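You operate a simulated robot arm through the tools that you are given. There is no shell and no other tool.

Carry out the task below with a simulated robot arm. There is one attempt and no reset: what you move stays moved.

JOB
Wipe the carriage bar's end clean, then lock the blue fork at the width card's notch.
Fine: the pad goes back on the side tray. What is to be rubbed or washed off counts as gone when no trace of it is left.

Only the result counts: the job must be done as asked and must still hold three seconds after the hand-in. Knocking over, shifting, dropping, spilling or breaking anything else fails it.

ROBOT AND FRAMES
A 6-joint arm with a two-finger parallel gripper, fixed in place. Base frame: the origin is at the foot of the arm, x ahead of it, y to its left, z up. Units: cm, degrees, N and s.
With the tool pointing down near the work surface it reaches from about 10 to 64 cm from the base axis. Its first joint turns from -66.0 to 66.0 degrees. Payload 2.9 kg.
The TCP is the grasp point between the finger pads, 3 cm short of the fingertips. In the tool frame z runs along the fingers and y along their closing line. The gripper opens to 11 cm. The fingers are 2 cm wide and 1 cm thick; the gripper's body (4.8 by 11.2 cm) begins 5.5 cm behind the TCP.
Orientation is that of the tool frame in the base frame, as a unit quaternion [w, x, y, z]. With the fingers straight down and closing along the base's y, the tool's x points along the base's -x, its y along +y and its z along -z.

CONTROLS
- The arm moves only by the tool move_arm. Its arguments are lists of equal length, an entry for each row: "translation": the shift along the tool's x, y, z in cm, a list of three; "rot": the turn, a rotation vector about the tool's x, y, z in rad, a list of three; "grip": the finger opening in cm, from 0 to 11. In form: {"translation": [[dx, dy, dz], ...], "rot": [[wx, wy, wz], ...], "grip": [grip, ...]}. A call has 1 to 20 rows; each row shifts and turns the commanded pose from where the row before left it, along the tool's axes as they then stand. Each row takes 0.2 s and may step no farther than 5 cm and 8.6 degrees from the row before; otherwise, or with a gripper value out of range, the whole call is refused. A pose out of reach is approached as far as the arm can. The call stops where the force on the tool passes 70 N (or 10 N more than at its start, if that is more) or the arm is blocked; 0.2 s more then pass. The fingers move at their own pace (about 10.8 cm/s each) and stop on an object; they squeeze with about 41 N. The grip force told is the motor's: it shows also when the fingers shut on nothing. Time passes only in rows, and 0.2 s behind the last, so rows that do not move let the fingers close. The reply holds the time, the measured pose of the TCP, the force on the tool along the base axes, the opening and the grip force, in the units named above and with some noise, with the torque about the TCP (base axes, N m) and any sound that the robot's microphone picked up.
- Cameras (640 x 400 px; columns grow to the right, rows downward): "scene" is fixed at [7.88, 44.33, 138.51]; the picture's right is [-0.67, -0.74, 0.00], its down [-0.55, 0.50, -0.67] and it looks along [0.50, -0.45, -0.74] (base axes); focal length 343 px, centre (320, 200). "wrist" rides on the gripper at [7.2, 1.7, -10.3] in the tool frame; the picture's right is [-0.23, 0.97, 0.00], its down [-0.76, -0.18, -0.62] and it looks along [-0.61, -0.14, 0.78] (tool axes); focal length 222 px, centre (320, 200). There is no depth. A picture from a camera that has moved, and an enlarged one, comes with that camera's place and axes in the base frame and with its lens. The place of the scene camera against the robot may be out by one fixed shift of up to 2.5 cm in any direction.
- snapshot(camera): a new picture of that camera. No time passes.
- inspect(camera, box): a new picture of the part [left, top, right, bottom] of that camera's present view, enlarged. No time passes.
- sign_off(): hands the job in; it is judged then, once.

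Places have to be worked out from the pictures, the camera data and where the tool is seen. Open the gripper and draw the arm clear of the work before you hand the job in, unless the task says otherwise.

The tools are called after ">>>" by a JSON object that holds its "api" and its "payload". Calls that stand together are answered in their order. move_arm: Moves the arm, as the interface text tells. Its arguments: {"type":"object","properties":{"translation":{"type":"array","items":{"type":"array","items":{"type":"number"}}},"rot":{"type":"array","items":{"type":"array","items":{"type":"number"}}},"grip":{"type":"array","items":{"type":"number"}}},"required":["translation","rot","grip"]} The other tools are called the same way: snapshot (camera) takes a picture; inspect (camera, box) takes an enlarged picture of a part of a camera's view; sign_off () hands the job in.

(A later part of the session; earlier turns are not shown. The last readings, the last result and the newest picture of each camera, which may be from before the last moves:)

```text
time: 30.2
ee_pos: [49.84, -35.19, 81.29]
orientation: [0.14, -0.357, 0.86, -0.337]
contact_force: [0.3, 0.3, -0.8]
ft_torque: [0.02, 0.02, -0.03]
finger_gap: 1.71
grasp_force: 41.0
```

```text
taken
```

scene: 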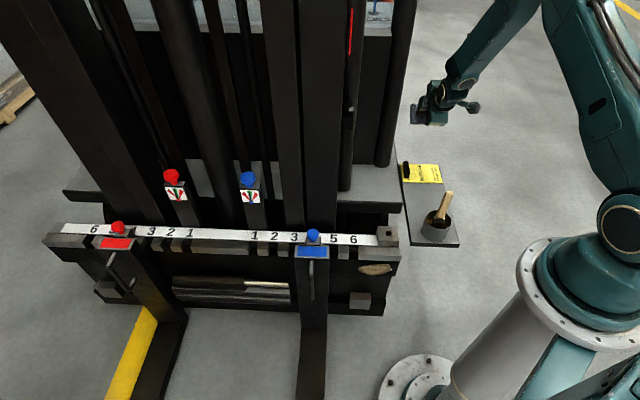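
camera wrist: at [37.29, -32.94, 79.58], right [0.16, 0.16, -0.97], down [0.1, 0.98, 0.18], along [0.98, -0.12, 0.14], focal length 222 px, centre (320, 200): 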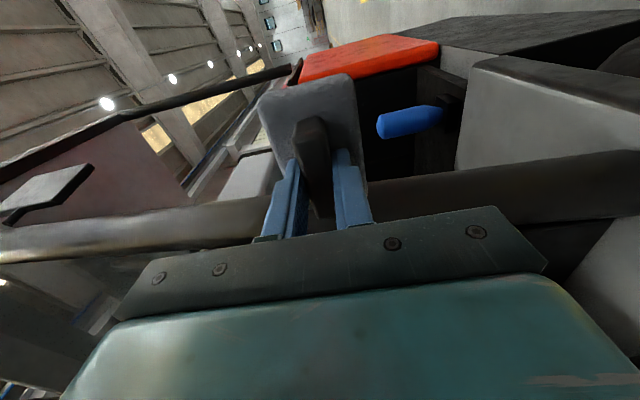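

The command was clamped where the arm stopped, so I'm at (49.8, -35.2, 81.3) with a 43° tilt. Now I travel with the pad, high over the bar's end, to a spot in front of the bar near (26, 8, 66).

>>> {"api": "move_arm", "payload": {"translation": [[-0.57, 1.88, -0.88], [-1.026, 3.383, -1.583], [-1.14, 3.759, -1.759], [-1.14, 3.759, -1.759], [-1.14, 3.759, -1.759], [-1.14, 3.759, -1.759], [-1.14, 3.759, -1.759], [-1.14, 3.759, -1.759], [-1.14, 3.759, -1.759], [-1.14, 3.759, -1.759], [-1.14, 3.759, -1.759], [-1.026, 3.383, -1.583], [-0.798, 2.631, -1.231], [0, 0, 0]], "rot": [[0, 0, 0], [0, 0, 0], [0, 0, 0], [0, 0, 0], [0, 0, 0], [0, 0, 0], [0, 0, 0], [0, 0, 0], [0, 0, 0], [0, 0, 0], [0, 0, 0], [0, 0, 0], [0, 0, 0], [0, 0, 0]], "grip": [0, 0, 0, 0, 0, 0, 0, 0, 0, 0, 0, 0, 0, 0]}}

>>> {"api": "snapshot", "payload": {"camera": "scene"}}

>>> {"api": "snapshot", "payload": {"camera": "wrist"}}

```text
time: 33.2
ee_pos: [25.88, 8.14, 65.89]
orientation: [0.141, -0.356, 0.859, -0.339]
contact_force: [0.2, 0.8, -0.5]
ft_torque: [0.03, 0.02, -0.02]
finger_gap: 1.73
grasp_force: 41.0
```

```text
taken
```

scene: 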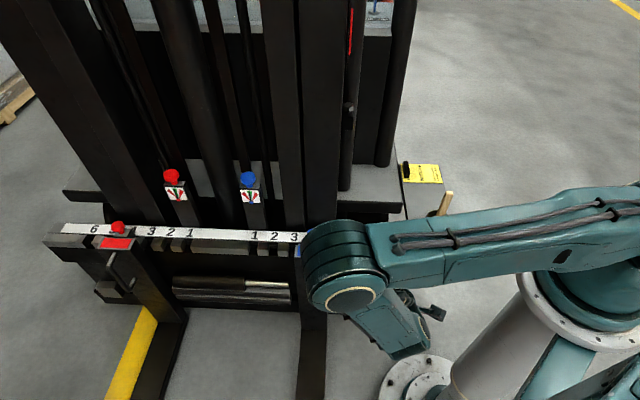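

```text
taken
camera wrist: at [14.81, 8.9, 72.27], right [-0.34, 0.66, -0.66], down [0.33, 0.75, 0.58], along [0.88, -0.02, -0.48], focal length 222 px, centre (320, 200)
```

wrist: 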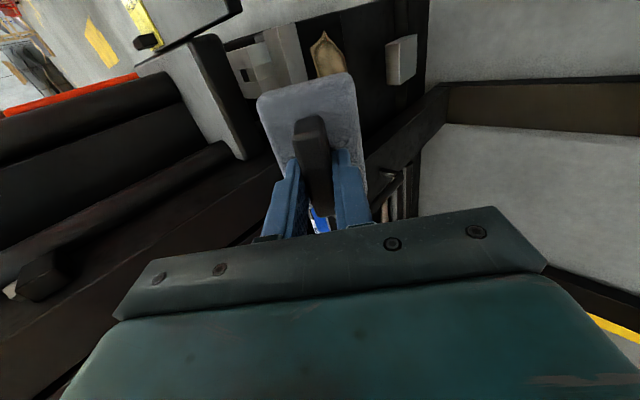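

The pad is held and the stain is visible ahead of it. I'll lower to about z = 54 and finish the tilt to horizontal here, keeping ~11 cm clearance to the bar.

>>> {"api": "move_arm", "payload": {"translation": [[0, 1, 1.1], [0, 2, 2.2], [0, 2, 2.2], [0, 2, 2.2], [0, 1, 1.1], [0, 0, 0], [0, 0, 0], [0, 0, 0], [0, 0, 0], [0, 0, 0], [0, 0, 0], [0, 0, 0], [0, 0, 0], [0, 0, 0]], "rot": [[0, 0, 0], [0, 0, 0], [0, 0, 0], [0, 0, 0], [0, 0, 0], [0.05, 0, 0], [0.1, 0, 0], [0.125, 0, 0], [0.125, 0, 0], [0.125, 0, 0], [0.125, 0, 0], [0.1, 0, 0], [0.0708, 0, 0], [0, 0, 0]], "grip": [0, 0, 0, 0, 0, 0, 0, 0, 0, 0, 0, 0, 0, 0]}}

>>> {"api": "snapshot", "payload": {"camera": "scene"}}

>>> {"api": "snapshot", "payload": {"camera": "wrist"}}

```text
time: 36.2
ee_pos: [31.19, 6.5, 60.4]
orientation: [0.27, -0.272, 0.656, -0.65]
contact_force: [0.2, -0.7, 0.5]
ft_torque: [0.03, 0.01, 0.02]
finger_gap: 1.7
grasp_force: 41.1
out of reach, approached as far as the arm can: row 8, 9, 10, 11, 12, 13
```

```text
taken
```

scene: 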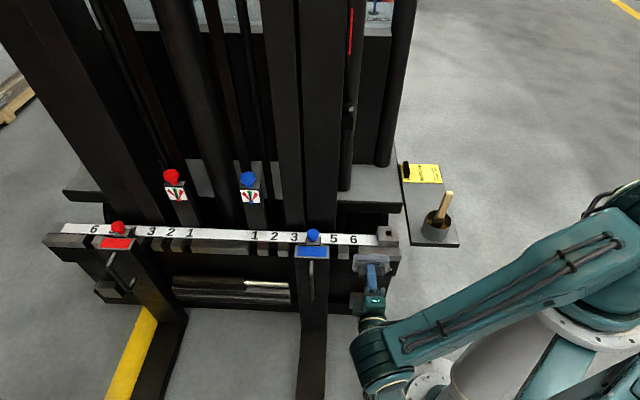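

```text
taken
camera wrist: at [18.71, 8.76, 58.79], right [0.15, 0.17, -0.97], down [0.1, 0.98, 0.18], along [0.98, -0.12, 0.13], focal length 222 px, centre (320, 200)
```

wrist: 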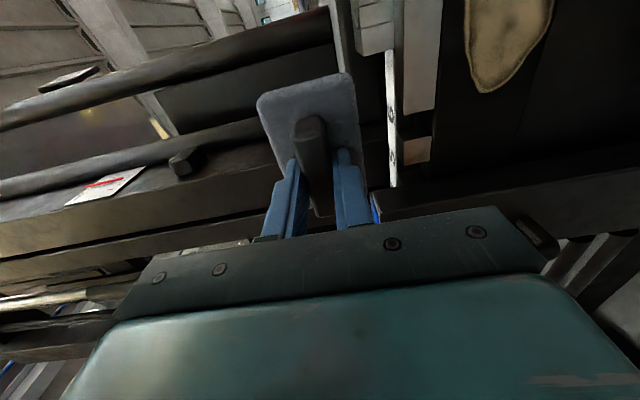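

The tool is now horizontal at (31.2, 6.5, 60.4), about 6 cm clear of the face. I'll test lowering it straight down toward the stain height and watch whether the arm can follow.

>>> {"api": "move_arm", "payload": {"translation": [[0, 1, 0], [0, 2, 0], [0, 2, 0], [0, 2, 0], [0, 1, 0], [0, 0, 0]], "rot": [[0, 0, 0], [0, 0, 0], [0, 0, 0], [0, 0, 0], [0, 0, 0], [0, 0, 0]], "grip": [0, 0, 0, 0, 0, 0]}}

>>> {"api": "snapshot", "payload": {"camera": "scene"}}

>>> {"api": "snapshot", "payload": {"camera": "wrist"}}

```text
time: 37.6
ee_pos: [31.25, 6.42, 60.25]
orientation: [0.269, -0.272, 0.657, -0.65]
contact_force: [-0.4, -0.1, -0.9]
ft_torque: [0.02, 0.01, 0.02]
finger_gap: 1.74
grasp_force: 41.4
out of reach, approached as far as the arm can: row 1, 2, 3, 4, 5
```

```text
taken
```

scene: 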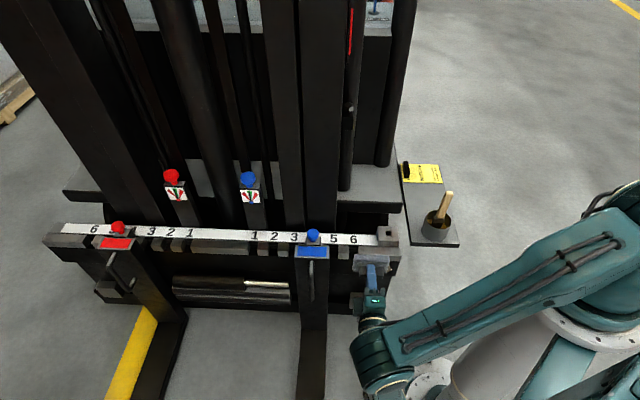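

```text
taken
camera wrist: at [18.7, 8.75, 58.78], right [0.15, 0.17, -0.97], down [0.1, 0.98, 0.18], along [0.98, -0.12, 0.13], focal length 222 px, centre (320, 200)
```

wrist: 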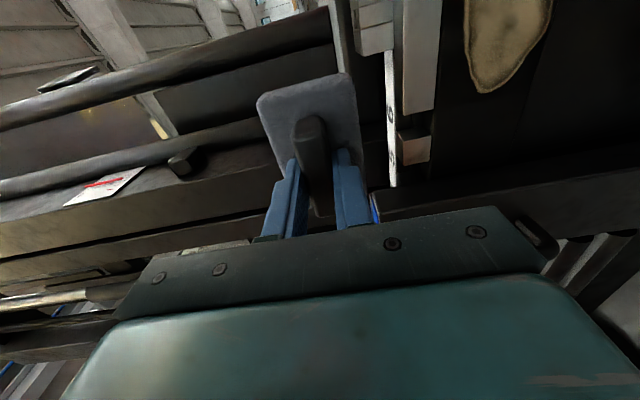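

Going straight down is not possible from here, perhaps because the first joint is near its limit. I'll inspect the arm and test small shifts toward -y followed by a small descent.

>>> {"api": "move_arm", "payload": {"translation": [[1.06, 0, 1.06], [1.06, 0, 1.06], [0, 1, 0], [0, 1, 0], [0, 0, 0]], "rot": [[0, 0, 0], [0, 0, 0], [0, 0, 0], [0, 0, 0], [0, 0, 0]], "grip": [0, 0, 0, 0, 0]}}

>>> {"api": "inspect", "payload": {"camera": "scene", "box": [320, 180, 640, 400]}}

```text
time: 38.8
ee_pos: [31.21, 3.73, 61.01]
orientation: [0.271, -0.272, 0.655, -0.651]
contact_force: [0.1, 0.8, -0.6]
ft_torque: [0.02, 0.04, 0.04]
finger_gap: 1.69
grasp_force: 40.8
out of reach, approached as far as the arm can: row 1, 2, 3, 4
```

```text
1.82 times, centred on (480, 290) of scene
camera zoom: at [7.88, 44.33, 138.51], right [-0.67, -0.74, 0.0], down [-0.55, 0.5, -0.67], along [0.5, -0.45, -0.74], focal length 623 px, centre (29, 36)
```

zoom: 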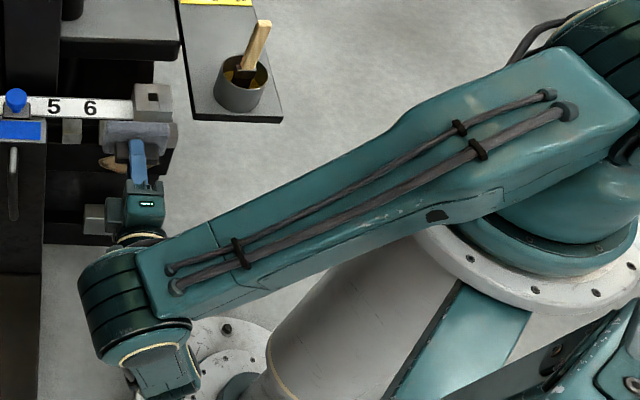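

The first joint looks to be at its +66° limit, so I need the wrist further right: closer to the face is actually better. I'll shift a bit more toward the bar (still ~2 cm clear and above it) and then try descending.

>>> {"api": "move_arm", "payload": {"translation": [[0.85, 0, 1.06], [0.85, 0, 1.06], [0, 0, 0], [0, 1, 0], [0, 1, 0], [0, 0, 0]], "rot": [[0, 0, 0], [0, 0, 0], [0, 0, 0], [0, 0, 0], [0, 0, 0], [0, 0, 0]], "grip": [0, 0, 0, 0, 0, 0]}}

>>> {"api": "snapshot", "payload": {"camera": "wrist"}}

```text
time: 40.2
ee_pos: [31.16, 1.75, 61.39]
orientation: [0.27, -0.272, 0.655, -0.651]
contact_force: [-0.8, -0.5, -0.7]
ft_torque: [-0.01, 0.0, -0.01]
finger_gap: 1.73
grasp_force: 41.0
out of reach, approached as far as the arm can: row 1, 2, 4, 5
```

```text
taken
camera wrist: at [18.51, 4.03, 59.82], right [0.16, 0.16, -0.97], down [0.1, 0.98, 0.18], along [0.98, -0.12, 0.14], focal length 222 px, centre (320, 200)
```

wrist: 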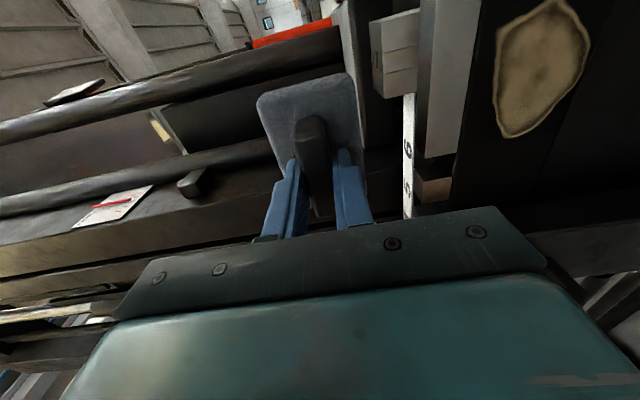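

With the tool horizontal, the upper arm's lower limit keeps the hand above z ≈ 60, so the stain (z ≈ 42–48) can't be reached with this grip. I'll bring the pad back to the tray and regrip its handle at a slant, so the tool can point mostly downward while the pad stands vertical; first I undo the tilt here.

>>> {"api": "move_arm", "payload": {"translation": [[0, 0, 0], [0, 0, 0], [0, 0, 0], [0, 0, 0], [0, 0, 0], [0, 0, 0], [0, 0, 0], [0, 0, 0], [0, 0, 0], [0, 0, 0], [0, 0, 0], [0, 0, 0], [0, 0, 0], [0, 0, 0], [0, 0, 0]], "rot": [[-0.05, 0, 0], [-0.1, 0, 0], [-0.125, 0, 0], [-0.125, 0, 0], [-0.125, 0, 0], [-0.125, 0, 0], [-0.125, 0, 0], [-0.125, 0, 0], [-0.125, 0, 0], [-0.125, 0, 0], [-0.125, 0, 0], [-0.125, 0, 0], [-0.1, 0, 0], [-0.071, 0, 0], [0, 0, 0]], "grip": [0, 0, 0, 0, 0, 0, 0, 0, 0, 0, 0, 0, 0, 0, 0]}}

>>> {"api": "snapshot", "payload": {"camera": "scene"}}

>>> {"api": "snapshot", "payload": {"camera": "wrist"}}

```text
time: 43.4
ee_pos: [31.18, 1.83, 61.5]
orientation: [0.0, -0.384, 0.924, 0.001]
contact_force: [0.3, -0.4, 0.2]
ft_torque: [-0.05, 0.02, 0.03]
finger_gap: 1.7
grasp_force: 40.5
```

```text
taken
```

scene: 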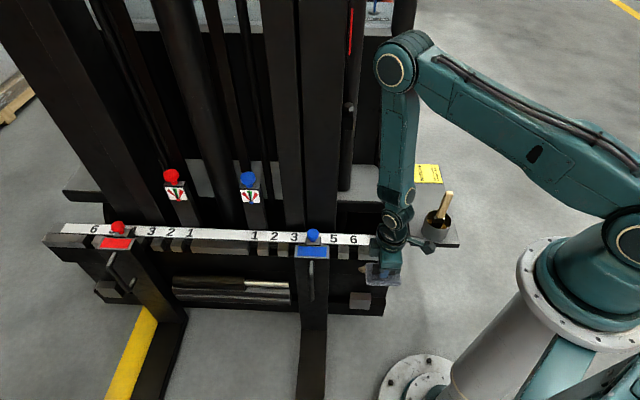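

```text
taken
camera wrist: at [24.67, -2.11, 71.78], right [-0.53, 0.85, 0.0], down [0.66, 0.41, 0.62], along [0.53, 0.33, -0.78], focal length 222 px, centre (320, 200)
```

wrist: 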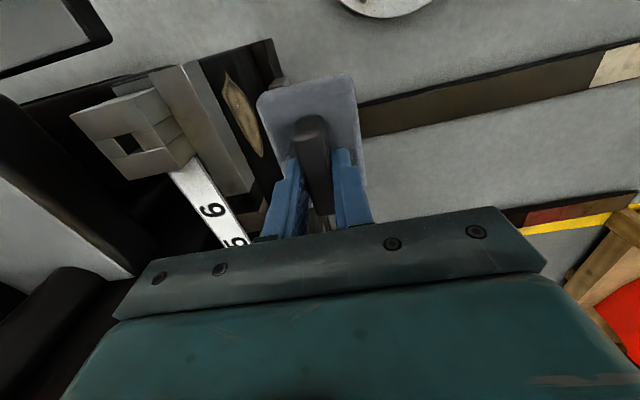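

Tool is pointing down again at (31.2, 1.8, 61.5) with the pad held. This view shows the bar profile well, so I'll enlarge it before travelling.

>>> {"api": "inspect", "payload": {"camera": "wrist", "box": [60, 30, 290, 250]}}

```text
1.82 times, centred on (175, 140) of wrist
camera zoom: at [24.67, -2.11, 71.78], right [-0.53, 0.85, 0.0], down [0.66, 0.41, 0.62], along [0.53, 0.33, -0.78], focal length 404 px, centre (584, 309)
```

zoom: 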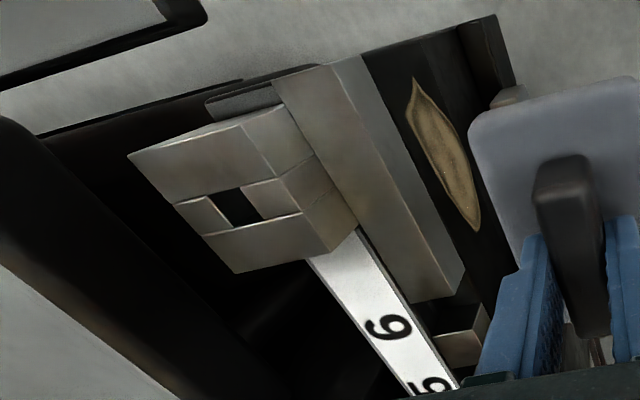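

The bar profile is clear: the stained face starts just below the block front (z ≈ 48.9) at about the plane through (32.6, -9.9). Now I raise the pad and carry it back above its tray spot.

>>> {"api": "move_arm", "payload": {"translation": [[0, 0, -1], [0, 0, -2], [0, 0, -3], [0, 0, -3], [0, 0, -3], [0, 0, -3], [0, 0, -2], [0, 0, -1.5], [0.797, -1.35, 0], [1.275, -2.158, 0], [1.594, -2.697, 0], [1.594, -2.697, 0], [1.594, -2.697, 0], [1.594, -2.697, 0], [1.594, -2.697, 0], [1.594, -2.697, 0], [1.594, -2.697, 0], [1.594, -2.697, 0], [1.116, -1.888, 0], [0, 0, 0]], "rot": [[0, 0, 0], [0, 0, 0], [0, 0, 0], [0, 0, 0], [0, 0, 0], [0, 0, 0], [0, 0, 0], [0, 0, 0], [0, 0, 0], [0, 0, 0], [0, 0, 0], [0, 0, 0], [0, 0, 0], [0, 0, 0], [0, 0, 0], [0, 0, 0], [0, 0, 0], [0, 0, 0], [0, 0, 0], [0, 0, 0]], "grip": [0, 0, 0, 0, 0, 0, 0, 0, 0, 0, 0, 0, 0, 0, 0, 0, 0, 0, 0, 0]}}

>>> {"api": "snapshot", "payload": {"camera": "wrist"}}

```text
time: 47.6
ee_pos: [38.8, -28.62, 79.95]
orientation: [0.0, -0.384, 0.923, 0.0]
contact_force: [0.0, 0.1, 0.4]
ft_torque: [0.03, 0.03, 0.0]
finger_gap: 1.71
grasp_force: 41.5
```

```text
taken
camera wrist: at [32.48, -32.51, 90.21], right [-0.53, 0.85, 0.0], down [0.66, 0.41, 0.62], along [0.53, 0.33, -0.78], focal length 222 px, centre (320, 200)
```

wrist: 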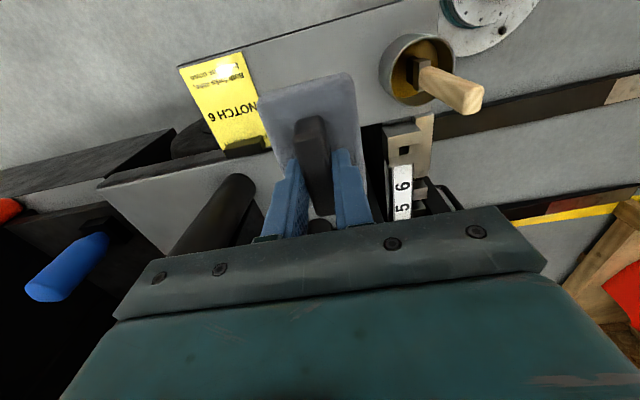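

Now I lower the pad gently back onto its spot; it should touch the tray at TCP z ≈ 61.2.

>>> {"api": "move_arm", "payload": {"translation": [[0, 0, 1], [0, 0, 2], [0, 0, 3], [0, 0, 3], [0, 0, 3], [0, 0, 2.5], [0, 0, 1.5], [0, 0, 1], [0, 0, 0.7], [0, 0, 0.4], [0, 0, 0.3], [0, 0, 0.2], [0, 0, 0]], "rot": [[0, 0, 0], [0, 0, 0], [0, 0, 0], [0, 0, 0], [0, 0, 0], [0, 0, 0], [0, 0, 0], [0, 0, 0], [0, 0, 0], [0, 0, 0], [0, 0, 0], [0, 0, 0], [0, 0, 0]], "grip": [0, 0, 0, 0, 0, 0, 0, 0, 0, 0, 0, 0, 0]}}

>>> {"api": "inspect", "payload": {"camera": "scene", "box": [405, 180, 455, 215]}}

```text
time: 50.4
ee_pos: [38.86, -28.72, 61.4]
orientation: [0.001, -0.384, 0.923, -0.001]
contact_force: [-4.9, 1.1, 18.2]
ft_torque: [0.63, -0.34, 0.14]
finger_gap: 1.68
grasp_force: 41.1
```

```text
11.43 times, centred on (430, 198) of scene
camera zoom: at [7.85, 44.35, 138.5], right [-0.67, -0.74, 0.0], down [-0.55, 0.5, -0.67], along [0.5, -0.45, -0.74], focal length 3918 px, centre (-937, 229)
```

zoom: 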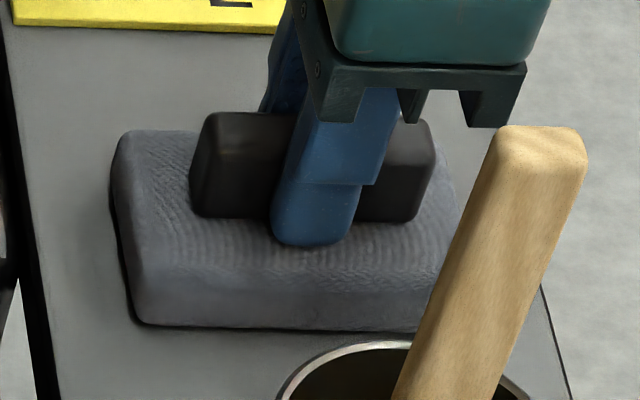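

The pad has landed (18 N upward at the +u edge). I'll ease off a little, open the fingers, and rise straight up.

>>> {"api": "move_arm", "payload": {"translation": [[0, 0, -0.1], [0, 0, 0], [0, 0, 0], [0, 0, 0], [0, 0, -0.5], [0, 0, -1.5], [0, 0, -3], [0, 0, -4], [0, 0, -4], [0, 0, 0]], "rot": [[0, 0, 0], [0, 0, 0], [0, 0, 0], [0, 0, 0], [0, 0, 0], [0, 0, 0], [0, 0, 0], [0, 0, 0], [0, 0, 0], [0, 0, 0]], "grip": [0, 3.6, 3.6, 3.6, 3.6, 3.6, 4, 4, 4, 4]}}

>>> {"api": "inspect", "payload": {"camera": "wrist", "box": [250, 30, 390, 160]}}

>>> {"api": "inspect", "payload": {"camera": "scene", "box": [400, 170, 460, 220]}}

```text
time: 52.6
ee_pos: [38.9, -28.51, 74.5]
orientation: [-0.001, -0.383, 0.924, 0.0]
contact_force: [0.2, 0.1, -0.5]
ft_torque: [0.03, -0.02, 0.02]
finger_gap: 3.99
grasp_force: 0.1
```

```text
3.08 times, centred on (320, 95) of wrist
camera zoom: at [32.56, -32.42, 84.83], right [-0.53, 0.85, 0.0], down [0.66, 0.41, 0.62], along [0.53, 0.33, -0.78], focal length 684 px, centre (320, 523)
```

zoom: 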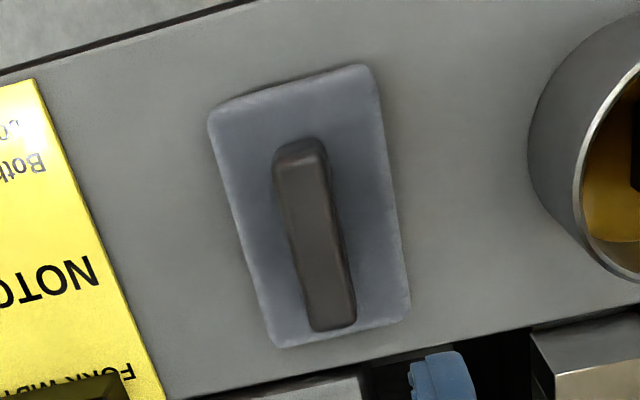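

```text
8.00 times, centred on (430, 195) of scene
camera zoom: at [7.88, 44.33, 138.51], right [-0.67, -0.74, 0.0], down [-0.55, 0.5, -0.67], along [0.5, -0.45, -0.74], focal length 2742 px, centre (-560, 240)
```

zoom: 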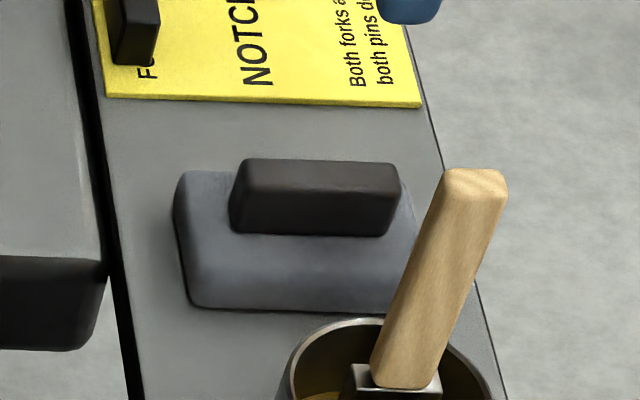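

The pad lies flat in its place and the handle is centred under the tool. Now I tilt the empty gripper 60° about its y axis (tips toward −u) at this safe height, to regrip the handle on a slant.

>>> {"api": "move_arm", "payload": {"translation": [[0, 0, 0], [0, 0, 0], [0, 0, 0], [0, 0, 0], [0, 0, 0], [0, 0, 0], [0, 0, 0], [0, 0, 0], [0, 0, 0]], "rot": [[0, 0.1309, 0], [0, 0.1309, 0], [0, 0.1309, 0], [0, 0.1309, 0], [0, 0.1309, 0], [0, 0.1309, 0], [0, 0.1309, 0], [0, 0.1309, 0], [0, 0, 0]], "grip": [4, 4, 4, 4, 4, 4, 4, 4, 4]}}

>>> {"api": "snapshot", "payload": {"camera": "wrist"}}

>>> {"api": "snapshot", "payload": {"camera": "scene"}}

```text
time: 54.6
ee_pos: [38.24, -29.23, 74.72]
orientation: [-0.462, -0.326, 0.803, -0.188]
contact_force: [0.4, -1.0, -0.7]
ft_torque: [-0.01, 0.01, 0.02]
finger_gap: 3.99
grasp_force: 0.1
```

```text
taken
camera wrist: at [40.91, -24.19, 86.08], right [-0.6, 0.78, -0.2], down [0.78, 0.52, -0.35], along [-0.17, -0.36, -0.92], focal length 222 px, centre (320, 200)
```

wrist: 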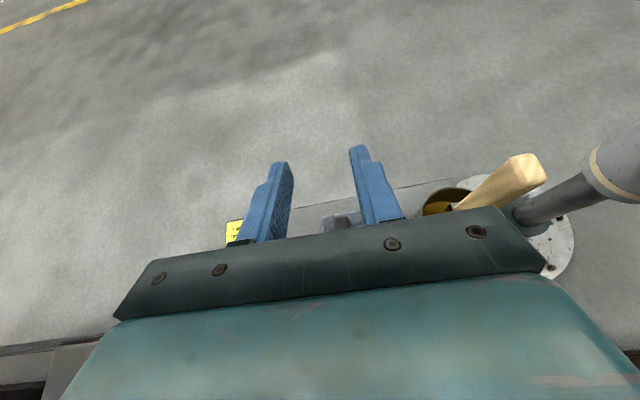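

```text
taken
```

scene: 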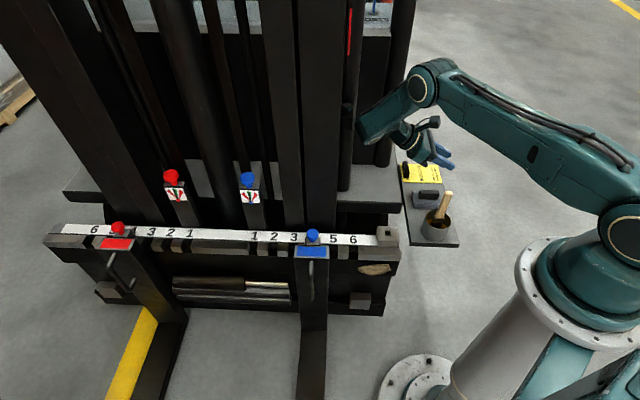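

The tilt is right (60°), but the TCP is about 1 cm off the command; I'll wait a moment and check whether it settles or the forearm is touching the mast.

>>> {"api": "move_arm", "payload": {"translation": [[0, 0, 0], [0, 0, 0]], "rot": [[0, 0, 0], [0, 0, 0]], "grip": [4, 4]}}

>>> {"api": "inspect", "payload": {"camera": "scene", "box": [320, 40, 480, 240]}}

```text
time: 55.2
ee_pos: [38.46, -29.15, 74.57]
orientation: [-0.462, -0.325, 0.803, -0.188]
contact_force: [-0.3, 0.1, -0.2]
ft_torque: [-0.01, 0.02, -0.01]
finger_gap: 3.98
grasp_force: 0.0
```

```text
2.00 times, centred on (400, 140) of scene
camera zoom: at [7.61, 44.23, 138.56], right [-0.67, -0.74, 0.0], down [-0.55, 0.5, -0.67], along [0.5, -0.45, -0.74], focal length 686 px, centre (160, 320)
```

zoom: 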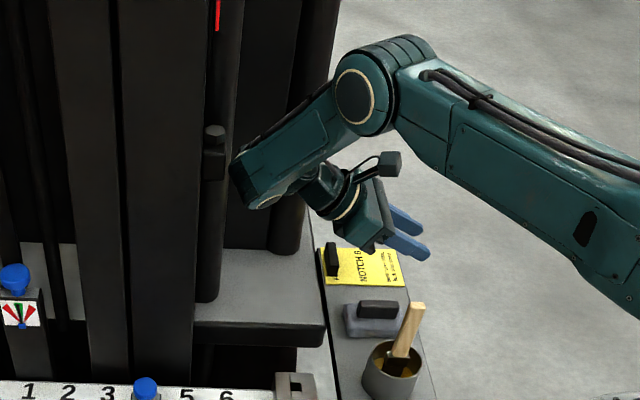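

The scene camera's reported offset and the TCP error suggest the forearm is pressing against the mast post. I'll back out the same way immediately by undoing the tilt.

>>> {"api": "move_arm", "payload": {"translation": [[0, 0, 0], [0, 0, 0], [0, 0, 0], [0, 0, 0], [0, 0, 0]], "rot": [[0, -0.1309, 0], [0, -0.1309, 0], [0, -0.1309, 0], [0, -0.1309, 0], [0, 0, 0]], "grip": [4, 4, 4, 4, 4]}}

>>> {"api": "inspect", "payload": {"camera": "scene", "box": [320, 40, 480, 240]}}

>>> {"api": "snapshot", "payload": {"camera": "scene"}}

```text
time: 56.4
ee_pos: [38.95, -28.51, 74.49]
orientation: [-0.238, -0.37, 0.892, -0.099]
contact_force: [0.4, 0.3, -1.2]
ft_torque: [0.01, 0.0, 0.03]
finger_gap: 4.0
grasp_force: 0.1
```

```text
2.00 times, centred on (400, 140) of scene
camera zoom: at [7.88, 44.33, 138.51], right [-0.67, -0.74, 0.0], down [-0.55, 0.5, -0.67], along [0.5, -0.45, -0.74], focal length 686 px, centre (160, 320)
```

zoom: 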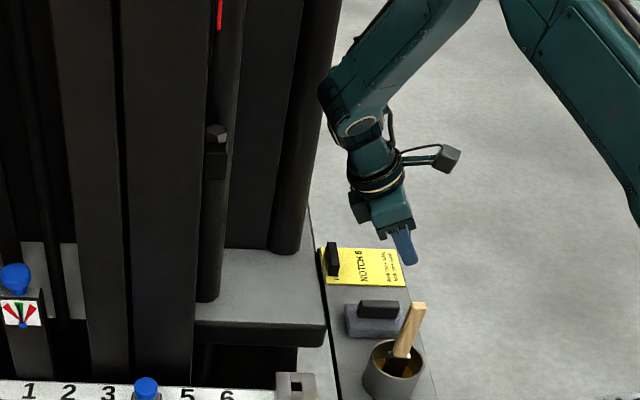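

```text
taken
```

scene: 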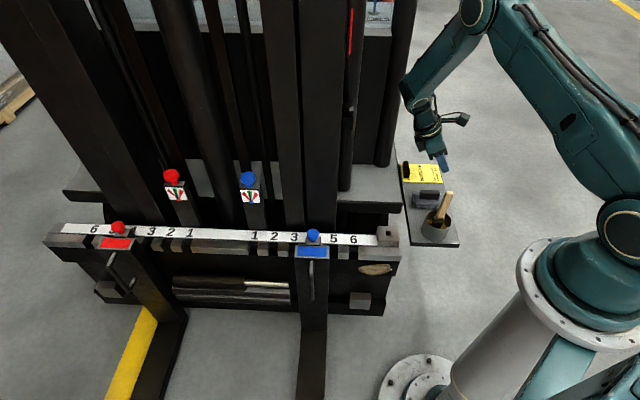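

The arm is free again (TCP exact, camera offset back to normal) and nothing appears moved. I'll use the mirrored grip instead: return to tool-down, yaw 180° through the side I used before, and lean the wrist toward −u, away from the mast.

>>> {"api": "move_arm", "payload": {"translation": [[0, 0, 0], [0, 0, 0], [0, 0, 0], [0, 0, 0], [0, 0, -3], [0, 0, 0], [0, 0, 0], [0, 0, 0], [0, 0, 0], [0, 0, 0], [0, 0, 0], [0, 0, 0], [0, 0, 0], [0, 0, 0], [0, 0, 0], [0, 0, 0], [0, 0, 0]], "rot": [[0, -0.1309, 0], [0, -0.1309, 0], [0, -0.1309, 0], [0, -0.1309, 0], [0, 0, 0], [0, 0, 0.1309], [0, 0, 0.1309], [0, 0, 0.1309], [0, 0, 0.1309], [0, 0, 0.1309], [0, 0, 0.1309], [0, 0, 0.1309], [0, 0, 0.1309], [0, 0, 0.1309], [0, 0, 0.1309], [0, 0, 0.1309], [0, 0, 0.1309]], "grip": [4, 4, 4, 4, 4, 4, 4, 4, 4, 4, 4, 4, 4, 4, 4, 4, 4]}}

>>> {"api": "move_arm", "payload": {"translation": [[0, 0, 0], [0, 0, 0], [0, 0, 0], [0, 0, 0], [0, 0, 0], [0, 0, 0], [0, 0, 0], [0, 0, 0], [0, 0, 0], [0, 0, 0], [0, 0, 0], [0, 0, 0], [0, 0, 0]], "rot": [[0, 0, 0.1309], [0, 0, 0.1309], [0, 0, 0.1309], [0, 0, 0.1309], [0, 0, 0.1309], [0, 0, 0.1309], [0, 0, 0.1309], [0, 0, 0.1309], [0, 0, 0.1309], [0, 0, 0.1309], [0, 0, 0.1309], [0, 0, 0.1309], [0, 0, 0]], "grip": [4, 4, 4, 4, 4, 4, 4, 4, 4, 4, 4, 4, 4]}}

>>> {"api": "snapshot", "payload": {"camera": "wrist"}}

>>> {"api": "snapshot", "payload": {"camera": "scene"}}

```text
time: 60.0
ee_pos: [38.83, -28.48, 77.53]
orientation: [0.0, 0.383, 0.924, 0.0]
contact_force: [0.0, 0.0, -0.3]
ft_torque: [-0.01, -0.02, 0.03]
finger_gap: 3.99
grasp_force: 0.1
```

```text
time: 62.8
ee_pos: [38.93, -28.41, 77.54]
orientation: [0.0, 0.924, 0.382, 0.0]
contact_force: [0.2, 0.0, -0.9]
ft_torque: [-0.01, -0.03, 0.02]
finger_gap: 4.03
grasp_force: 0.1
```

```text
taken
camera wrist: at [45.18, -24.57, 87.78], right [0.53, -0.85, 0.0], down [-0.66, -0.41, 0.62], along [-0.53, -0.33, -0.78], focal length 222 px, centre (320, 200)
```

wrist: 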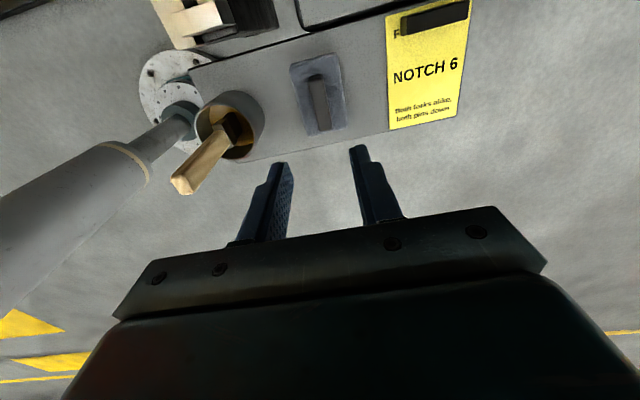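

```text
taken
```

scene: 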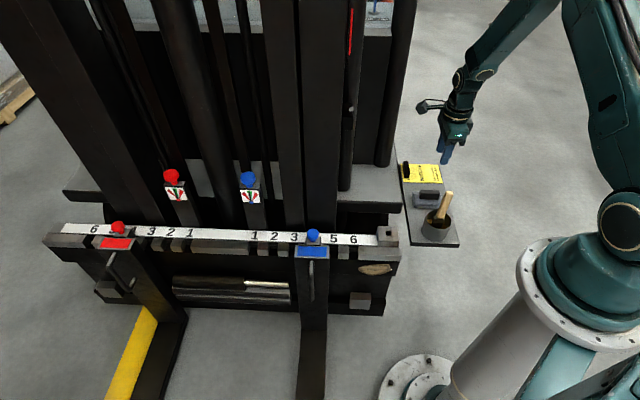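

Yaw is done with the tool pointing down. Now I tilt 60° about tool y so the wrist leans toward −u, in the open area beside the tray.

>>> {"api": "move_arm", "payload": {"translation": [[0, 0, 0], [0, 0, 0], [0, 0, 0], [0, 0, 0], [0, 0, 0], [0, 0, 0], [0, 0, 0], [0, 0, 0], [0, 0, 0]], "rot": [[0, 0.1309, 0], [0, 0.1309, 0], [0, 0.1309, 0], [0, 0.1309, 0], [0, 0.1309, 0], [0, 0.1309, 0], [0, 0.1309, 0], [0, 0.1309, 0], [0, 0, 0]], "grip": [4, 4, 4, 4, 4, 4, 4, 4, 4]}}

>>> {"api": "snapshot", "payload": {"camera": "wrist"}}

>>> {"api": "snapshot", "payload": {"camera": "scene"}}

```text
time: 64.8
ee_pos: [39.0, -28.53, 77.53]
orientation: [-0.193, 0.799, 0.332, 0.463]
contact_force: [-0.2, 0.6, -0.4]
ft_torque: [-0.03, 0.01, 0.01]
finger_gap: 3.99
grasp_force: 0.0
```

```text
taken
camera wrist: at [36.24, -33.45, 88.88], right [0.61, -0.77, -0.2], down [-0.78, -0.53, -0.35], along [0.16, 0.37, -0.92], focal length 222 px, centre (320, 200)
```

wrist: 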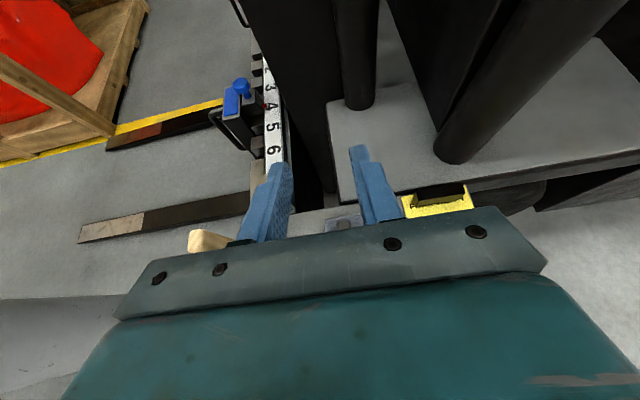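

```text
taken
```

scene: 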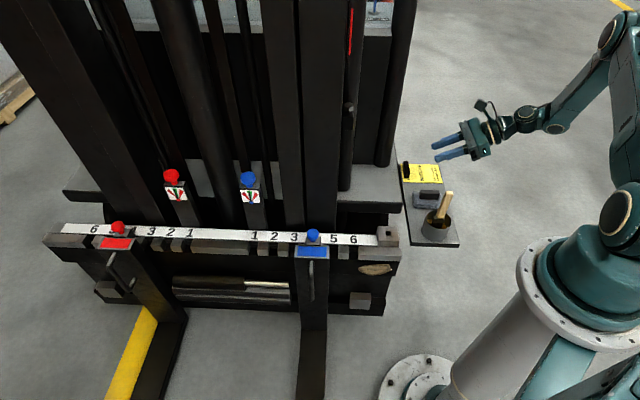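

The lean is reached cleanly with the arm in open space. I'll now shift to the planned grip point (1.2 cm toward −u of the handle centre) and descend to z ≈ 62.5, then look.

>>> {"api": "move_arm", "payload": {"translation": [[-0.685, -0.085, -1.186], [-2.6, 0, 1.5], [-2.6, 0, 1.5], [-2.6, 0, 1.5], [-2.6, 0, 1.5], [-2.6, 0, 1.5], [0, 0, 0]], "rot": [[0, 0, 0], [0, 0, 0], [0, 0, 0], [0, 0, 0], [0, 0, 0], [0, 0, 0], [0, 0, 0]], "grip": [4, 4, 4, 4, 4, 4, 4]}}

>>> {"api": "snapshot", "payload": {"camera": "wrist"}}

>>> {"api": "inspect", "payload": {"camera": "scene", "box": [395, 140, 495, 240]}}

```text
time: 66.4
ee_pos: [38.89, -28.87, 62.48]
orientation: [-0.191, 0.8, 0.332, 0.461]
contact_force: [0.3, 0.1, -0.3]
ft_torque: [-0.02, 0.0, 0.0]
finger_gap: 3.99
grasp_force: 0.1
out of reach, approached as far as the arm can: row 1
```

```text
taken
camera wrist: at [36.29, -33.8, 73.86], right [0.61, -0.77, -0.2], down [-0.78, -0.53, -0.35], along [0.16, 0.36, -0.92], focal length 222 px, centre (320, 200)
```

wrist: 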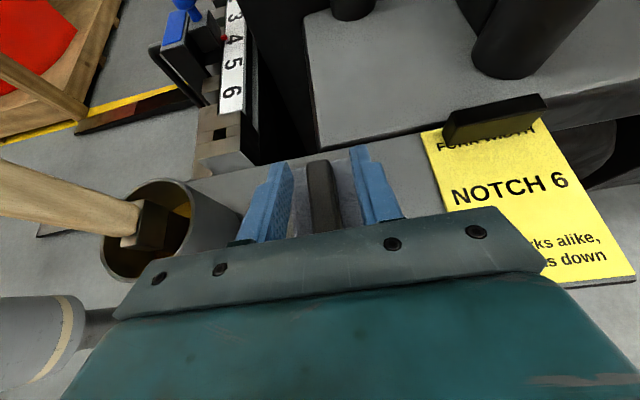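

```text
4.00 times, centred on (445, 190) of scene
camera zoom: at [7.88, 44.33, 138.51], right [-0.67, -0.74, 0.0], down [-0.55, 0.5, -0.67], along [0.5, -0.45, -0.74], focal length 1371 px, centre (-180, 240)
```

zoom: 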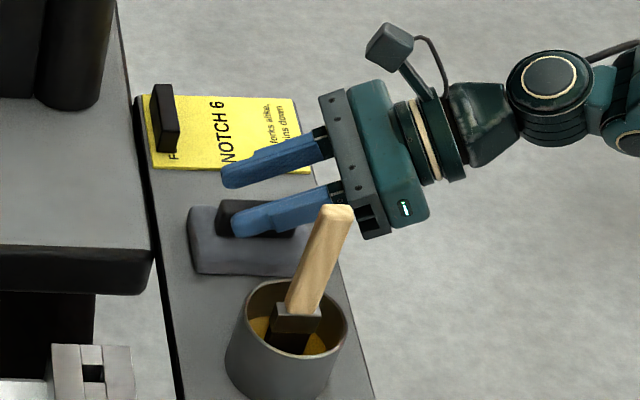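

The handle is between the fingers; I need ~1 cm more toward −u and 0.25 cm in +n. I'll shift that, then descend to z ≈ 61.

>>> {"api": "move_arm", "payload": {"translation": [[-0.525, -0.25, -0.909], [0, 0, 0], [-0.6, 0, 0.35], [-0.6, 0, 0.35], [0, 0, 0]], "rot": [[0, 0, 0], [0, 0, 0], [0, 0, 0], [0, 0, 0], [0, 0, 0]], "grip": [4, 4, 4, 4, 4]}}

>>> {"api": "inspect", "payload": {"camera": "wrist", "box": [230, 120, 420, 250]}}

>>> {"api": "inspect", "payload": {"camera": "scene", "box": [405, 170, 475, 220]}}

```text
time: 67.6
ee_pos: [38.94, -28.88, 60.98]
orientation: [-0.192, 0.8, 0.332, 0.462]
contact_force: [1.1, -0.7, 0.7]
ft_torque: [0.0, 0.0, 0.0]
finger_gap: 3.99
grasp_force: 0.1
out of reach, approached as far as the arm can: row 1
```

```text
3.08 times, centred on (325, 185) of wrist
camera zoom: at [36.31, -33.78, 72.48], right [0.61, -0.77, -0.2], down [-0.78, -0.53, -0.35], along [0.16, 0.36, -0.92], focal length 684 px, centre (305, 246)
```

zoom: 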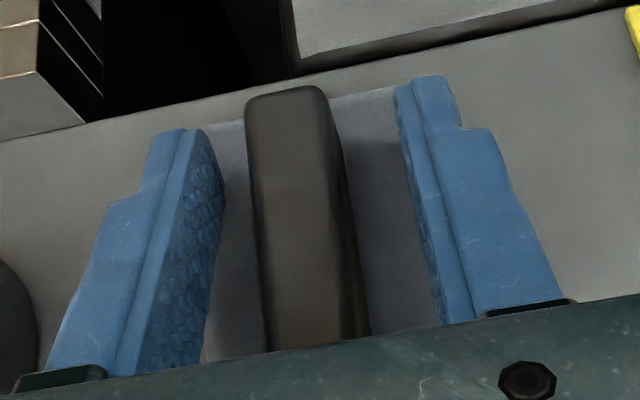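

```text
8.00 times, centred on (440, 195) of scene
camera zoom: at [7.88, 44.33, 138.51], right [-0.67, -0.74, 0.0], down [-0.55, 0.5, -0.67], along [0.5, -0.45, -0.74], focal length 2742 px, centre (-640, 240)
```

zoom: 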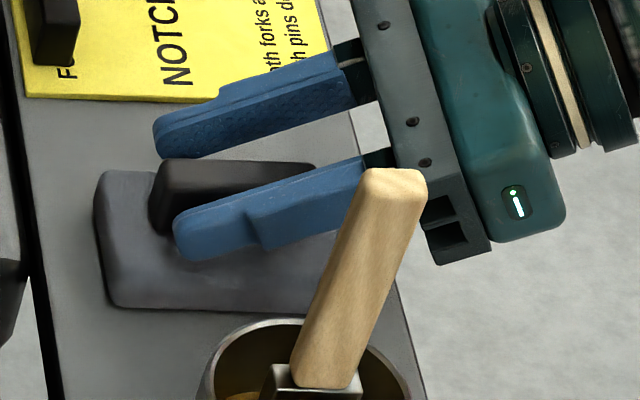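

The grip location is usable as is: the fingers overlap the handle's upper half slantwise. I'll centre across the handle (0.27 cm), go down another 2.5 mm while watching force, and then close.

>>> {"api": "move_arm", "payload": {"translation": [[0, -0.27, 0], [-0.13, 0, 0.075], [-0.13, 0, 0.075], [0, 0, 0]], "rot": [[0, 0, 0], [0, 0, 0], [0, 0, 0], [0, 0, 0]], "grip": [4, 4, 4, 4]}}

>>> {"api": "inspect", "payload": {"camera": "scene", "box": [405, 170, 475, 220]}}

```text
time: 68.6
ee_pos: [38.83, -28.54, 60.71]
orientation: [-0.191, 0.8, 0.333, 0.461]
contact_force: [-0.1, 0.0, 0.1]
ft_torque: [-0.03, -0.02, 0.0]
finger_gap: 4.0
grasp_force: 0.2
```

```text
8.00 times, centred on (440, 195) of scene
camera zoom: at [7.88, 44.33, 138.51], right [-0.67, -0.74, 0.0], down [-0.55, 0.5, -0.67], along [0.5, -0.45, -0.74], focal length 2742 px, centre (-640, 240)
```

zoom: 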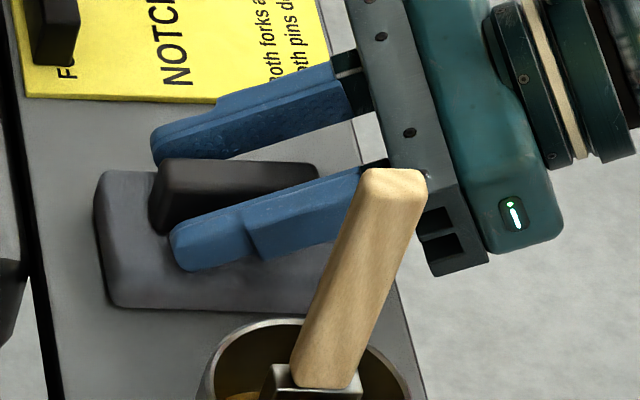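

No contact yet at z = 60.71; I'll creep down in 1.5 mm steps to gain overlap.

>>> {"api": "move_arm", "payload": {"translation": [[-0.13, 0, 0.075], [-0.13, 0, 0.075], [0, 0, 0]], "rot": [[0, 0, 0], [0, 0, 0], [0, 0, 0]], "grip": [4, 4, 4]}}

```text
time: 69.4
ee_pos: [38.82, -28.54, 60.58]
orientation: [-0.191, 0.8, 0.333, 0.462]
contact_force: [-3.2, 0.3, 9.2]
ft_torque: [0.16, -0.04, 0.04]
finger_gap: 4.0
grasp_force: 0.0
```

Light contact with the pad body (9 N). I'll ease up a millimetre, close on the handle and then lift slowly.

>>> {"api": "move_arm", "payload": {"translation": [[0.1, 0, -0.06], [0, 0, 0], [0, 0, 0], [0, 0, 0], [0, 0, 0]], "rot": [[0, 0, 0], [0, 0, 0], [0, 0, 0], [0, 0, 0], [0, 0, 0]], "grip": [4, 0, 0, 0, 0]}}

>>> {"api": "move_arm", "payload": {"translation": [[0.173, 0, -0.1], [0.173, 0, -0.1], [0.26, 0, -0.15], [0.346, 0, -0.2], [0.433, 0, -0.25], [0.433, 0, -0.25], [0.346, 0, -0.2], [0, 0, 0]], "rot": [[0, 0, 0], [0, 0, 0], [0, 0, 0], [0, 0, 0], [0, 0, 0], [0, 0, 0], [0, 0, 0], [0, 0, 0]], "grip": [0, 0, 0, 0, 0, 0, 0, 0]}}

>>> {"api": "inspect", "payload": {"camera": "scene", "box": [405, 170, 475, 220]}}

>>> {"api": "snapshot", "payload": {"camera": "wrist"}}

```text
time: 70.6
ee_pos: [38.87, -28.67, 60.61]
orientation: [-0.191, 0.8, 0.331, 0.461]
contact_force: [-0.3, 0.1, 0.7]
ft_torque: [-0.02, -0.02, -0.01]
finger_gap: 1.72
grasp_force: 41.0
```

```text
time: 72.4
ee_pos: [38.77, -28.73, 63.02]
orientation: [-0.191, 0.8, 0.332, 0.461]
contact_force: [0.4, -0.3, 0.3]
ft_torque: [-0.01, 0.0, -0.03]
finger_gap: 1.73
grasp_force: 40.7
```

```text
8.00 times, centred on (440, 195) of scene
camera zoom: at [7.88, 44.33, 138.51], right [-0.67, -0.74, 0.0], down [-0.55, 0.5, -0.67], along [0.5, -0.45, -0.74], focal length 2742 px, centre (-640, 240)
```

zoom: 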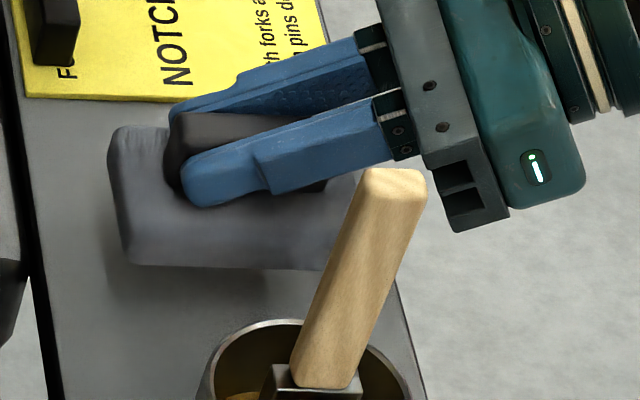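

```text
taken
camera wrist: at [36.16, -33.58, 74.53], right [0.61, -0.77, -0.2], down [-0.78, -0.53, -0.35], along [0.16, 0.36, -0.92], focal length 222 px, centre (320, 200)
```

wrist: 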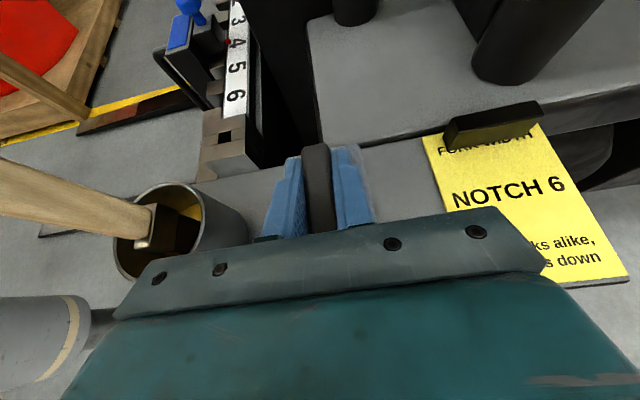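

The slanted grip holds the pad (gap 1.73 cm). I lift it gently to z ≈ 78, well above the brush.

>>> {"api": "move_arm", "payload": {"translation": [[0.433, 0, -0.25], [0.693, 0, -0.4], [0.866, 0, -0.5], [1.039, 0, -0.6], [1.039, 0, -0.6], [1.039, 0, -0.6], [1.039, 0, -0.6], [1.039, 0, -0.6], [1.039, 0, -0.6], [1.039, 0, -0.6], [1.039, 0, -0.6], [1.039, 0, -0.6], [0.866, 0, -0.5], [0.693, 0, -0.4], [0.433, 0, -0.25], [0, 0, 0]], "rot": [[0, 0, 0], [0, 0, 0], [0, 0, 0], [0, 0, 0], [0, 0, 0], [0, 0, 0], [0, 0, 0], [0, 0, 0], [0, 0, 0], [0, 0, 0], [0, 0, 0], [0, 0, 0], [0, 0, 0], [0, 0, 0], [0, 0, 0], [0, 0, 0]], "grip": [0, 0, 0, 0, 0, 0, 0, 0, 0, 0, 0, 0, 0, 0, 0, 0]}}

>>> {"api": "snapshot", "payload": {"camera": "scene"}}

```text
time: 75.8
ee_pos: [38.66, -28.68, 78.54]
orientation: [-0.192, 0.8, 0.332, 0.461]
contact_force: [0.1, 0.9, -1.2]
ft_torque: [0.0, 0.02, 0.01]
finger_gap: 1.74
grasp_force: 40.7
```

```text
taken
```

scene: 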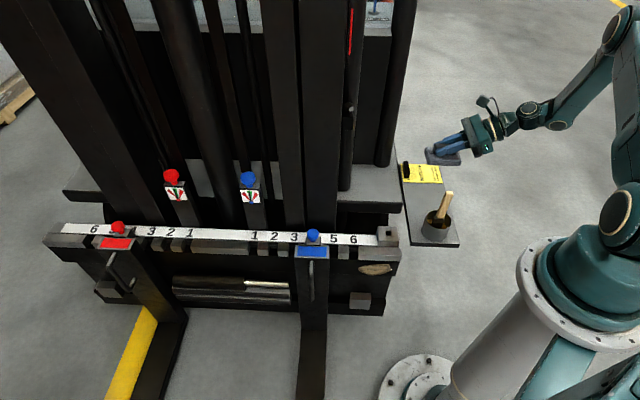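

Now I bring the tool back to vertical in gentle turns, pad still held.

>>> {"api": "move_arm", "payload": {"translation": [[0, 0, 0], [0, 0, 0], [0, 0, 0], [0, 0, 0], [0, 0, 0], [0, 0, 0], [0, 0, 0], [0, 0, 0], [0, 0, 0], [0, 0, 0], [0, 0, 0]], "rot": [[0, -0.05, 0], [0, -0.1, 0], [0, -0.125, 0], [0, -0.125, 0], [0, -0.125, 0], [0, -0.125, 0], [0, -0.125, 0], [0, -0.125, 0], [0, -0.1, 0], [0, -0.0472, 0], [0, 0, 0]], "grip": [0, 0, 0, 0, 0, 0, 0, 0, 0, 0, 0]}}

>>> {"api": "move_arm", "payload": {"translation": [[0, 0, 0], [0, 0, 0], [0, 0, 0], [0, 0, 0], [0, 0, 0], [0, 0, 0], [0, 0, 0], [0, 0, 0], [0, 0, 0], [0, 0, 0], [0, 0, 0], [0, 0, 0], [0, 0, 0], [0, 0, 0], [0, 0, 0]], "rot": [[0, 0, -0.05], [0, 0, -0.1], [0, 0, -0.125], [0, 0, -0.125], [0, 0, -0.125], [0, 0, -0.125], [0, 0, -0.125], [0, 0, -0.125], [0, 0, -0.125], [0, 0, -0.125], [0, 0, -0.125], [0, 0, -0.125], [0, 0, -0.1], [0, 0, -0.0708], [0, 0, 0]], "grip": [0, 0, 0, 0, 0, 0, 0, 0, 0, 0, 0, 0, 0, 0, 0]}}

>>> {"api": "snapshot", "payload": {"camera": "scene"}}

>>> {"api": "snapshot", "payload": {"camera": "wrist"}}

```text
time: 78.2
ee_pos: [38.7, -28.66, 78.53]
orientation: [0.0, 0.924, 0.383, 0.0]
contact_force: [-0.2, 0.0, 0.1]
ft_torque: [0.04, -0.01, 0.01]
finger_gap: 1.72
grasp_force: 41.3
```

```text
time: 81.4
ee_pos: [38.68, -28.6, 78.62]
orientation: [0.001, 0.382, 0.924, -0.001]
contact_force: [0.1, 0.1, -0.7]
ft_torque: [-0.02, 0.02, -0.01]
finger_gap: 1.71
grasp_force: 41.4
```

```text
taken
```

scene: 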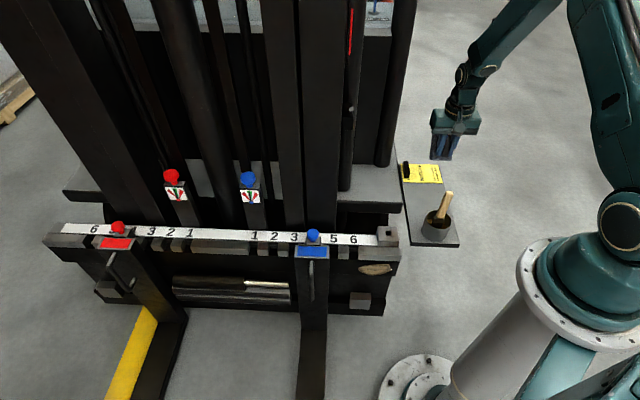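

```text
taken
camera wrist: at [34.69, -22.31, 88.84], right [0.85, 0.53, 0.0], down [0.41, -0.66, 0.62], along [0.33, -0.53, -0.78], focal length 222 px, centre (320, 200)
```

wrist: 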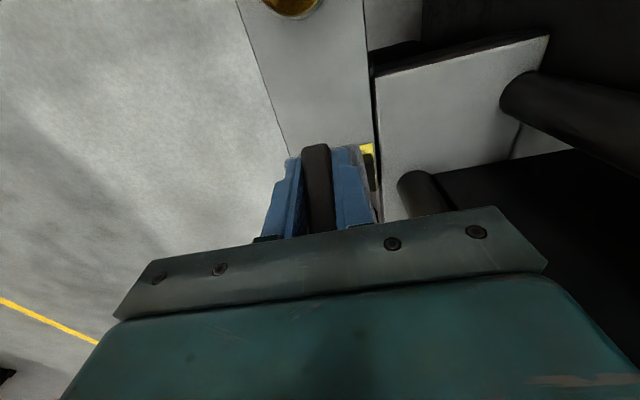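

The pad now faces the bar side. I travel at z ≈ 78 to a point in front of the bar's end, about 5 cm off the face.

>>> {"api": "move_arm", "payload": {"translation": [[1.31, 0.72, 0], [2.1, 1.152, 0], [2.623, 1.44, 0], [2.623, 1.44, 0], [2.623, 1.44, 0], [2.623, 1.44, 0], [2.623, 1.44, 0], [2.623, 1.44, 0], [2.623, 1.44, 0], [2.623, 1.44, 0], [2.623, 1.44, 0], [1.836, 1.008, 0], [0, 0, 0]], "rot": [[0, 0, 0], [0, 0, 0], [0, 0, 0], [0, 0, 0], [0, 0, 0], [0, 0, 0], [0, 0, 0], [0, 0, 0], [0, 0, 0], [0, 0, 0], [0, 0, 0], [0, 0, 0], [0, 0, 0]], "grip": [0, 0, 0, 0, 0, 0, 0, 0, 0, 0, 0, 0, 0]}}

>>> {"api": "move_arm", "payload": {"translation": [[0, 0, 1], [0, 0, 2], [0, 0, 2.5], [0, 0, 2.5], [0, 0, 1], [0, 0, 0], [0, 0, 0], [0, 0, 0], [0, 0, 0], [0, 0, 0], [0, 0, 0], [0, 0, 0]], "rot": [[0, 0, 0], [0, 0, 0], [0, 0, 0], [0, 0, 0], [0, 0, 0], [0, -0.05, 0], [0, -0.1, 0], [0, -0.125, 0], [0, -0.125, 0], [0, -0.0736, 0], [0, -0.05, 0], [0, 0, 0]], "grip": [0, 0, 0, 0, 0, 0, 0, 0, 0, 0, 0, 0]}}

>>> {"api": "snapshot", "payload": {"camera": "scene"}}

>>> {"api": "snapshot", "payload": {"camera": "wrist"}}

```text
time: 84.2
ee_pos: [29.48, 3.05, 78.52]
orientation: [0.001, 0.382, 0.924, 0.0]
contact_force: [0.3, 0.3, 0.2]
ft_torque: [0.02, 0.01, 0.02]
finger_gap: 1.73
grasp_force: 41.1
```

```text
time: 86.8
ee_pos: [29.55, 2.92, 69.51]
orientation: [0.239, 0.369, 0.893, -0.099]
contact_force: [0.3, 0.4, -0.7]
ft_torque: [0.01, 0.07, 0.0]
finger_gap: 1.73
grasp_force: 41.2
```

```text
taken
```

scene: 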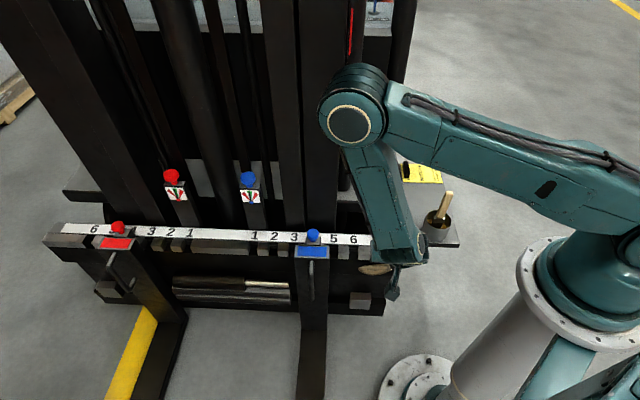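

```text
taken
camera wrist: at [22.51, 12.23, 74.79], right [0.83, 0.55, 0.11], down [0.12, -0.37, 0.92], along [0.55, -0.75, -0.37], focal length 222 px, centre (320, 200)
```

wrist: 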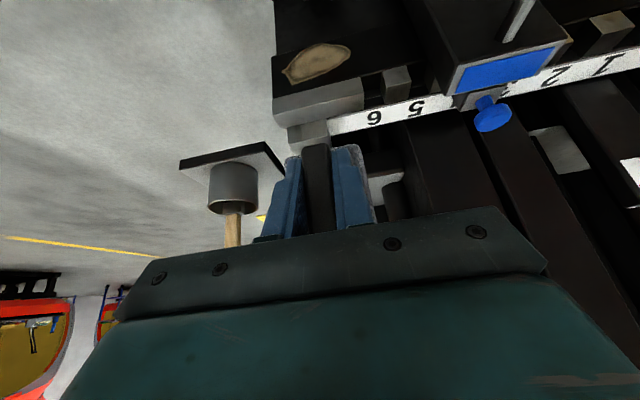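

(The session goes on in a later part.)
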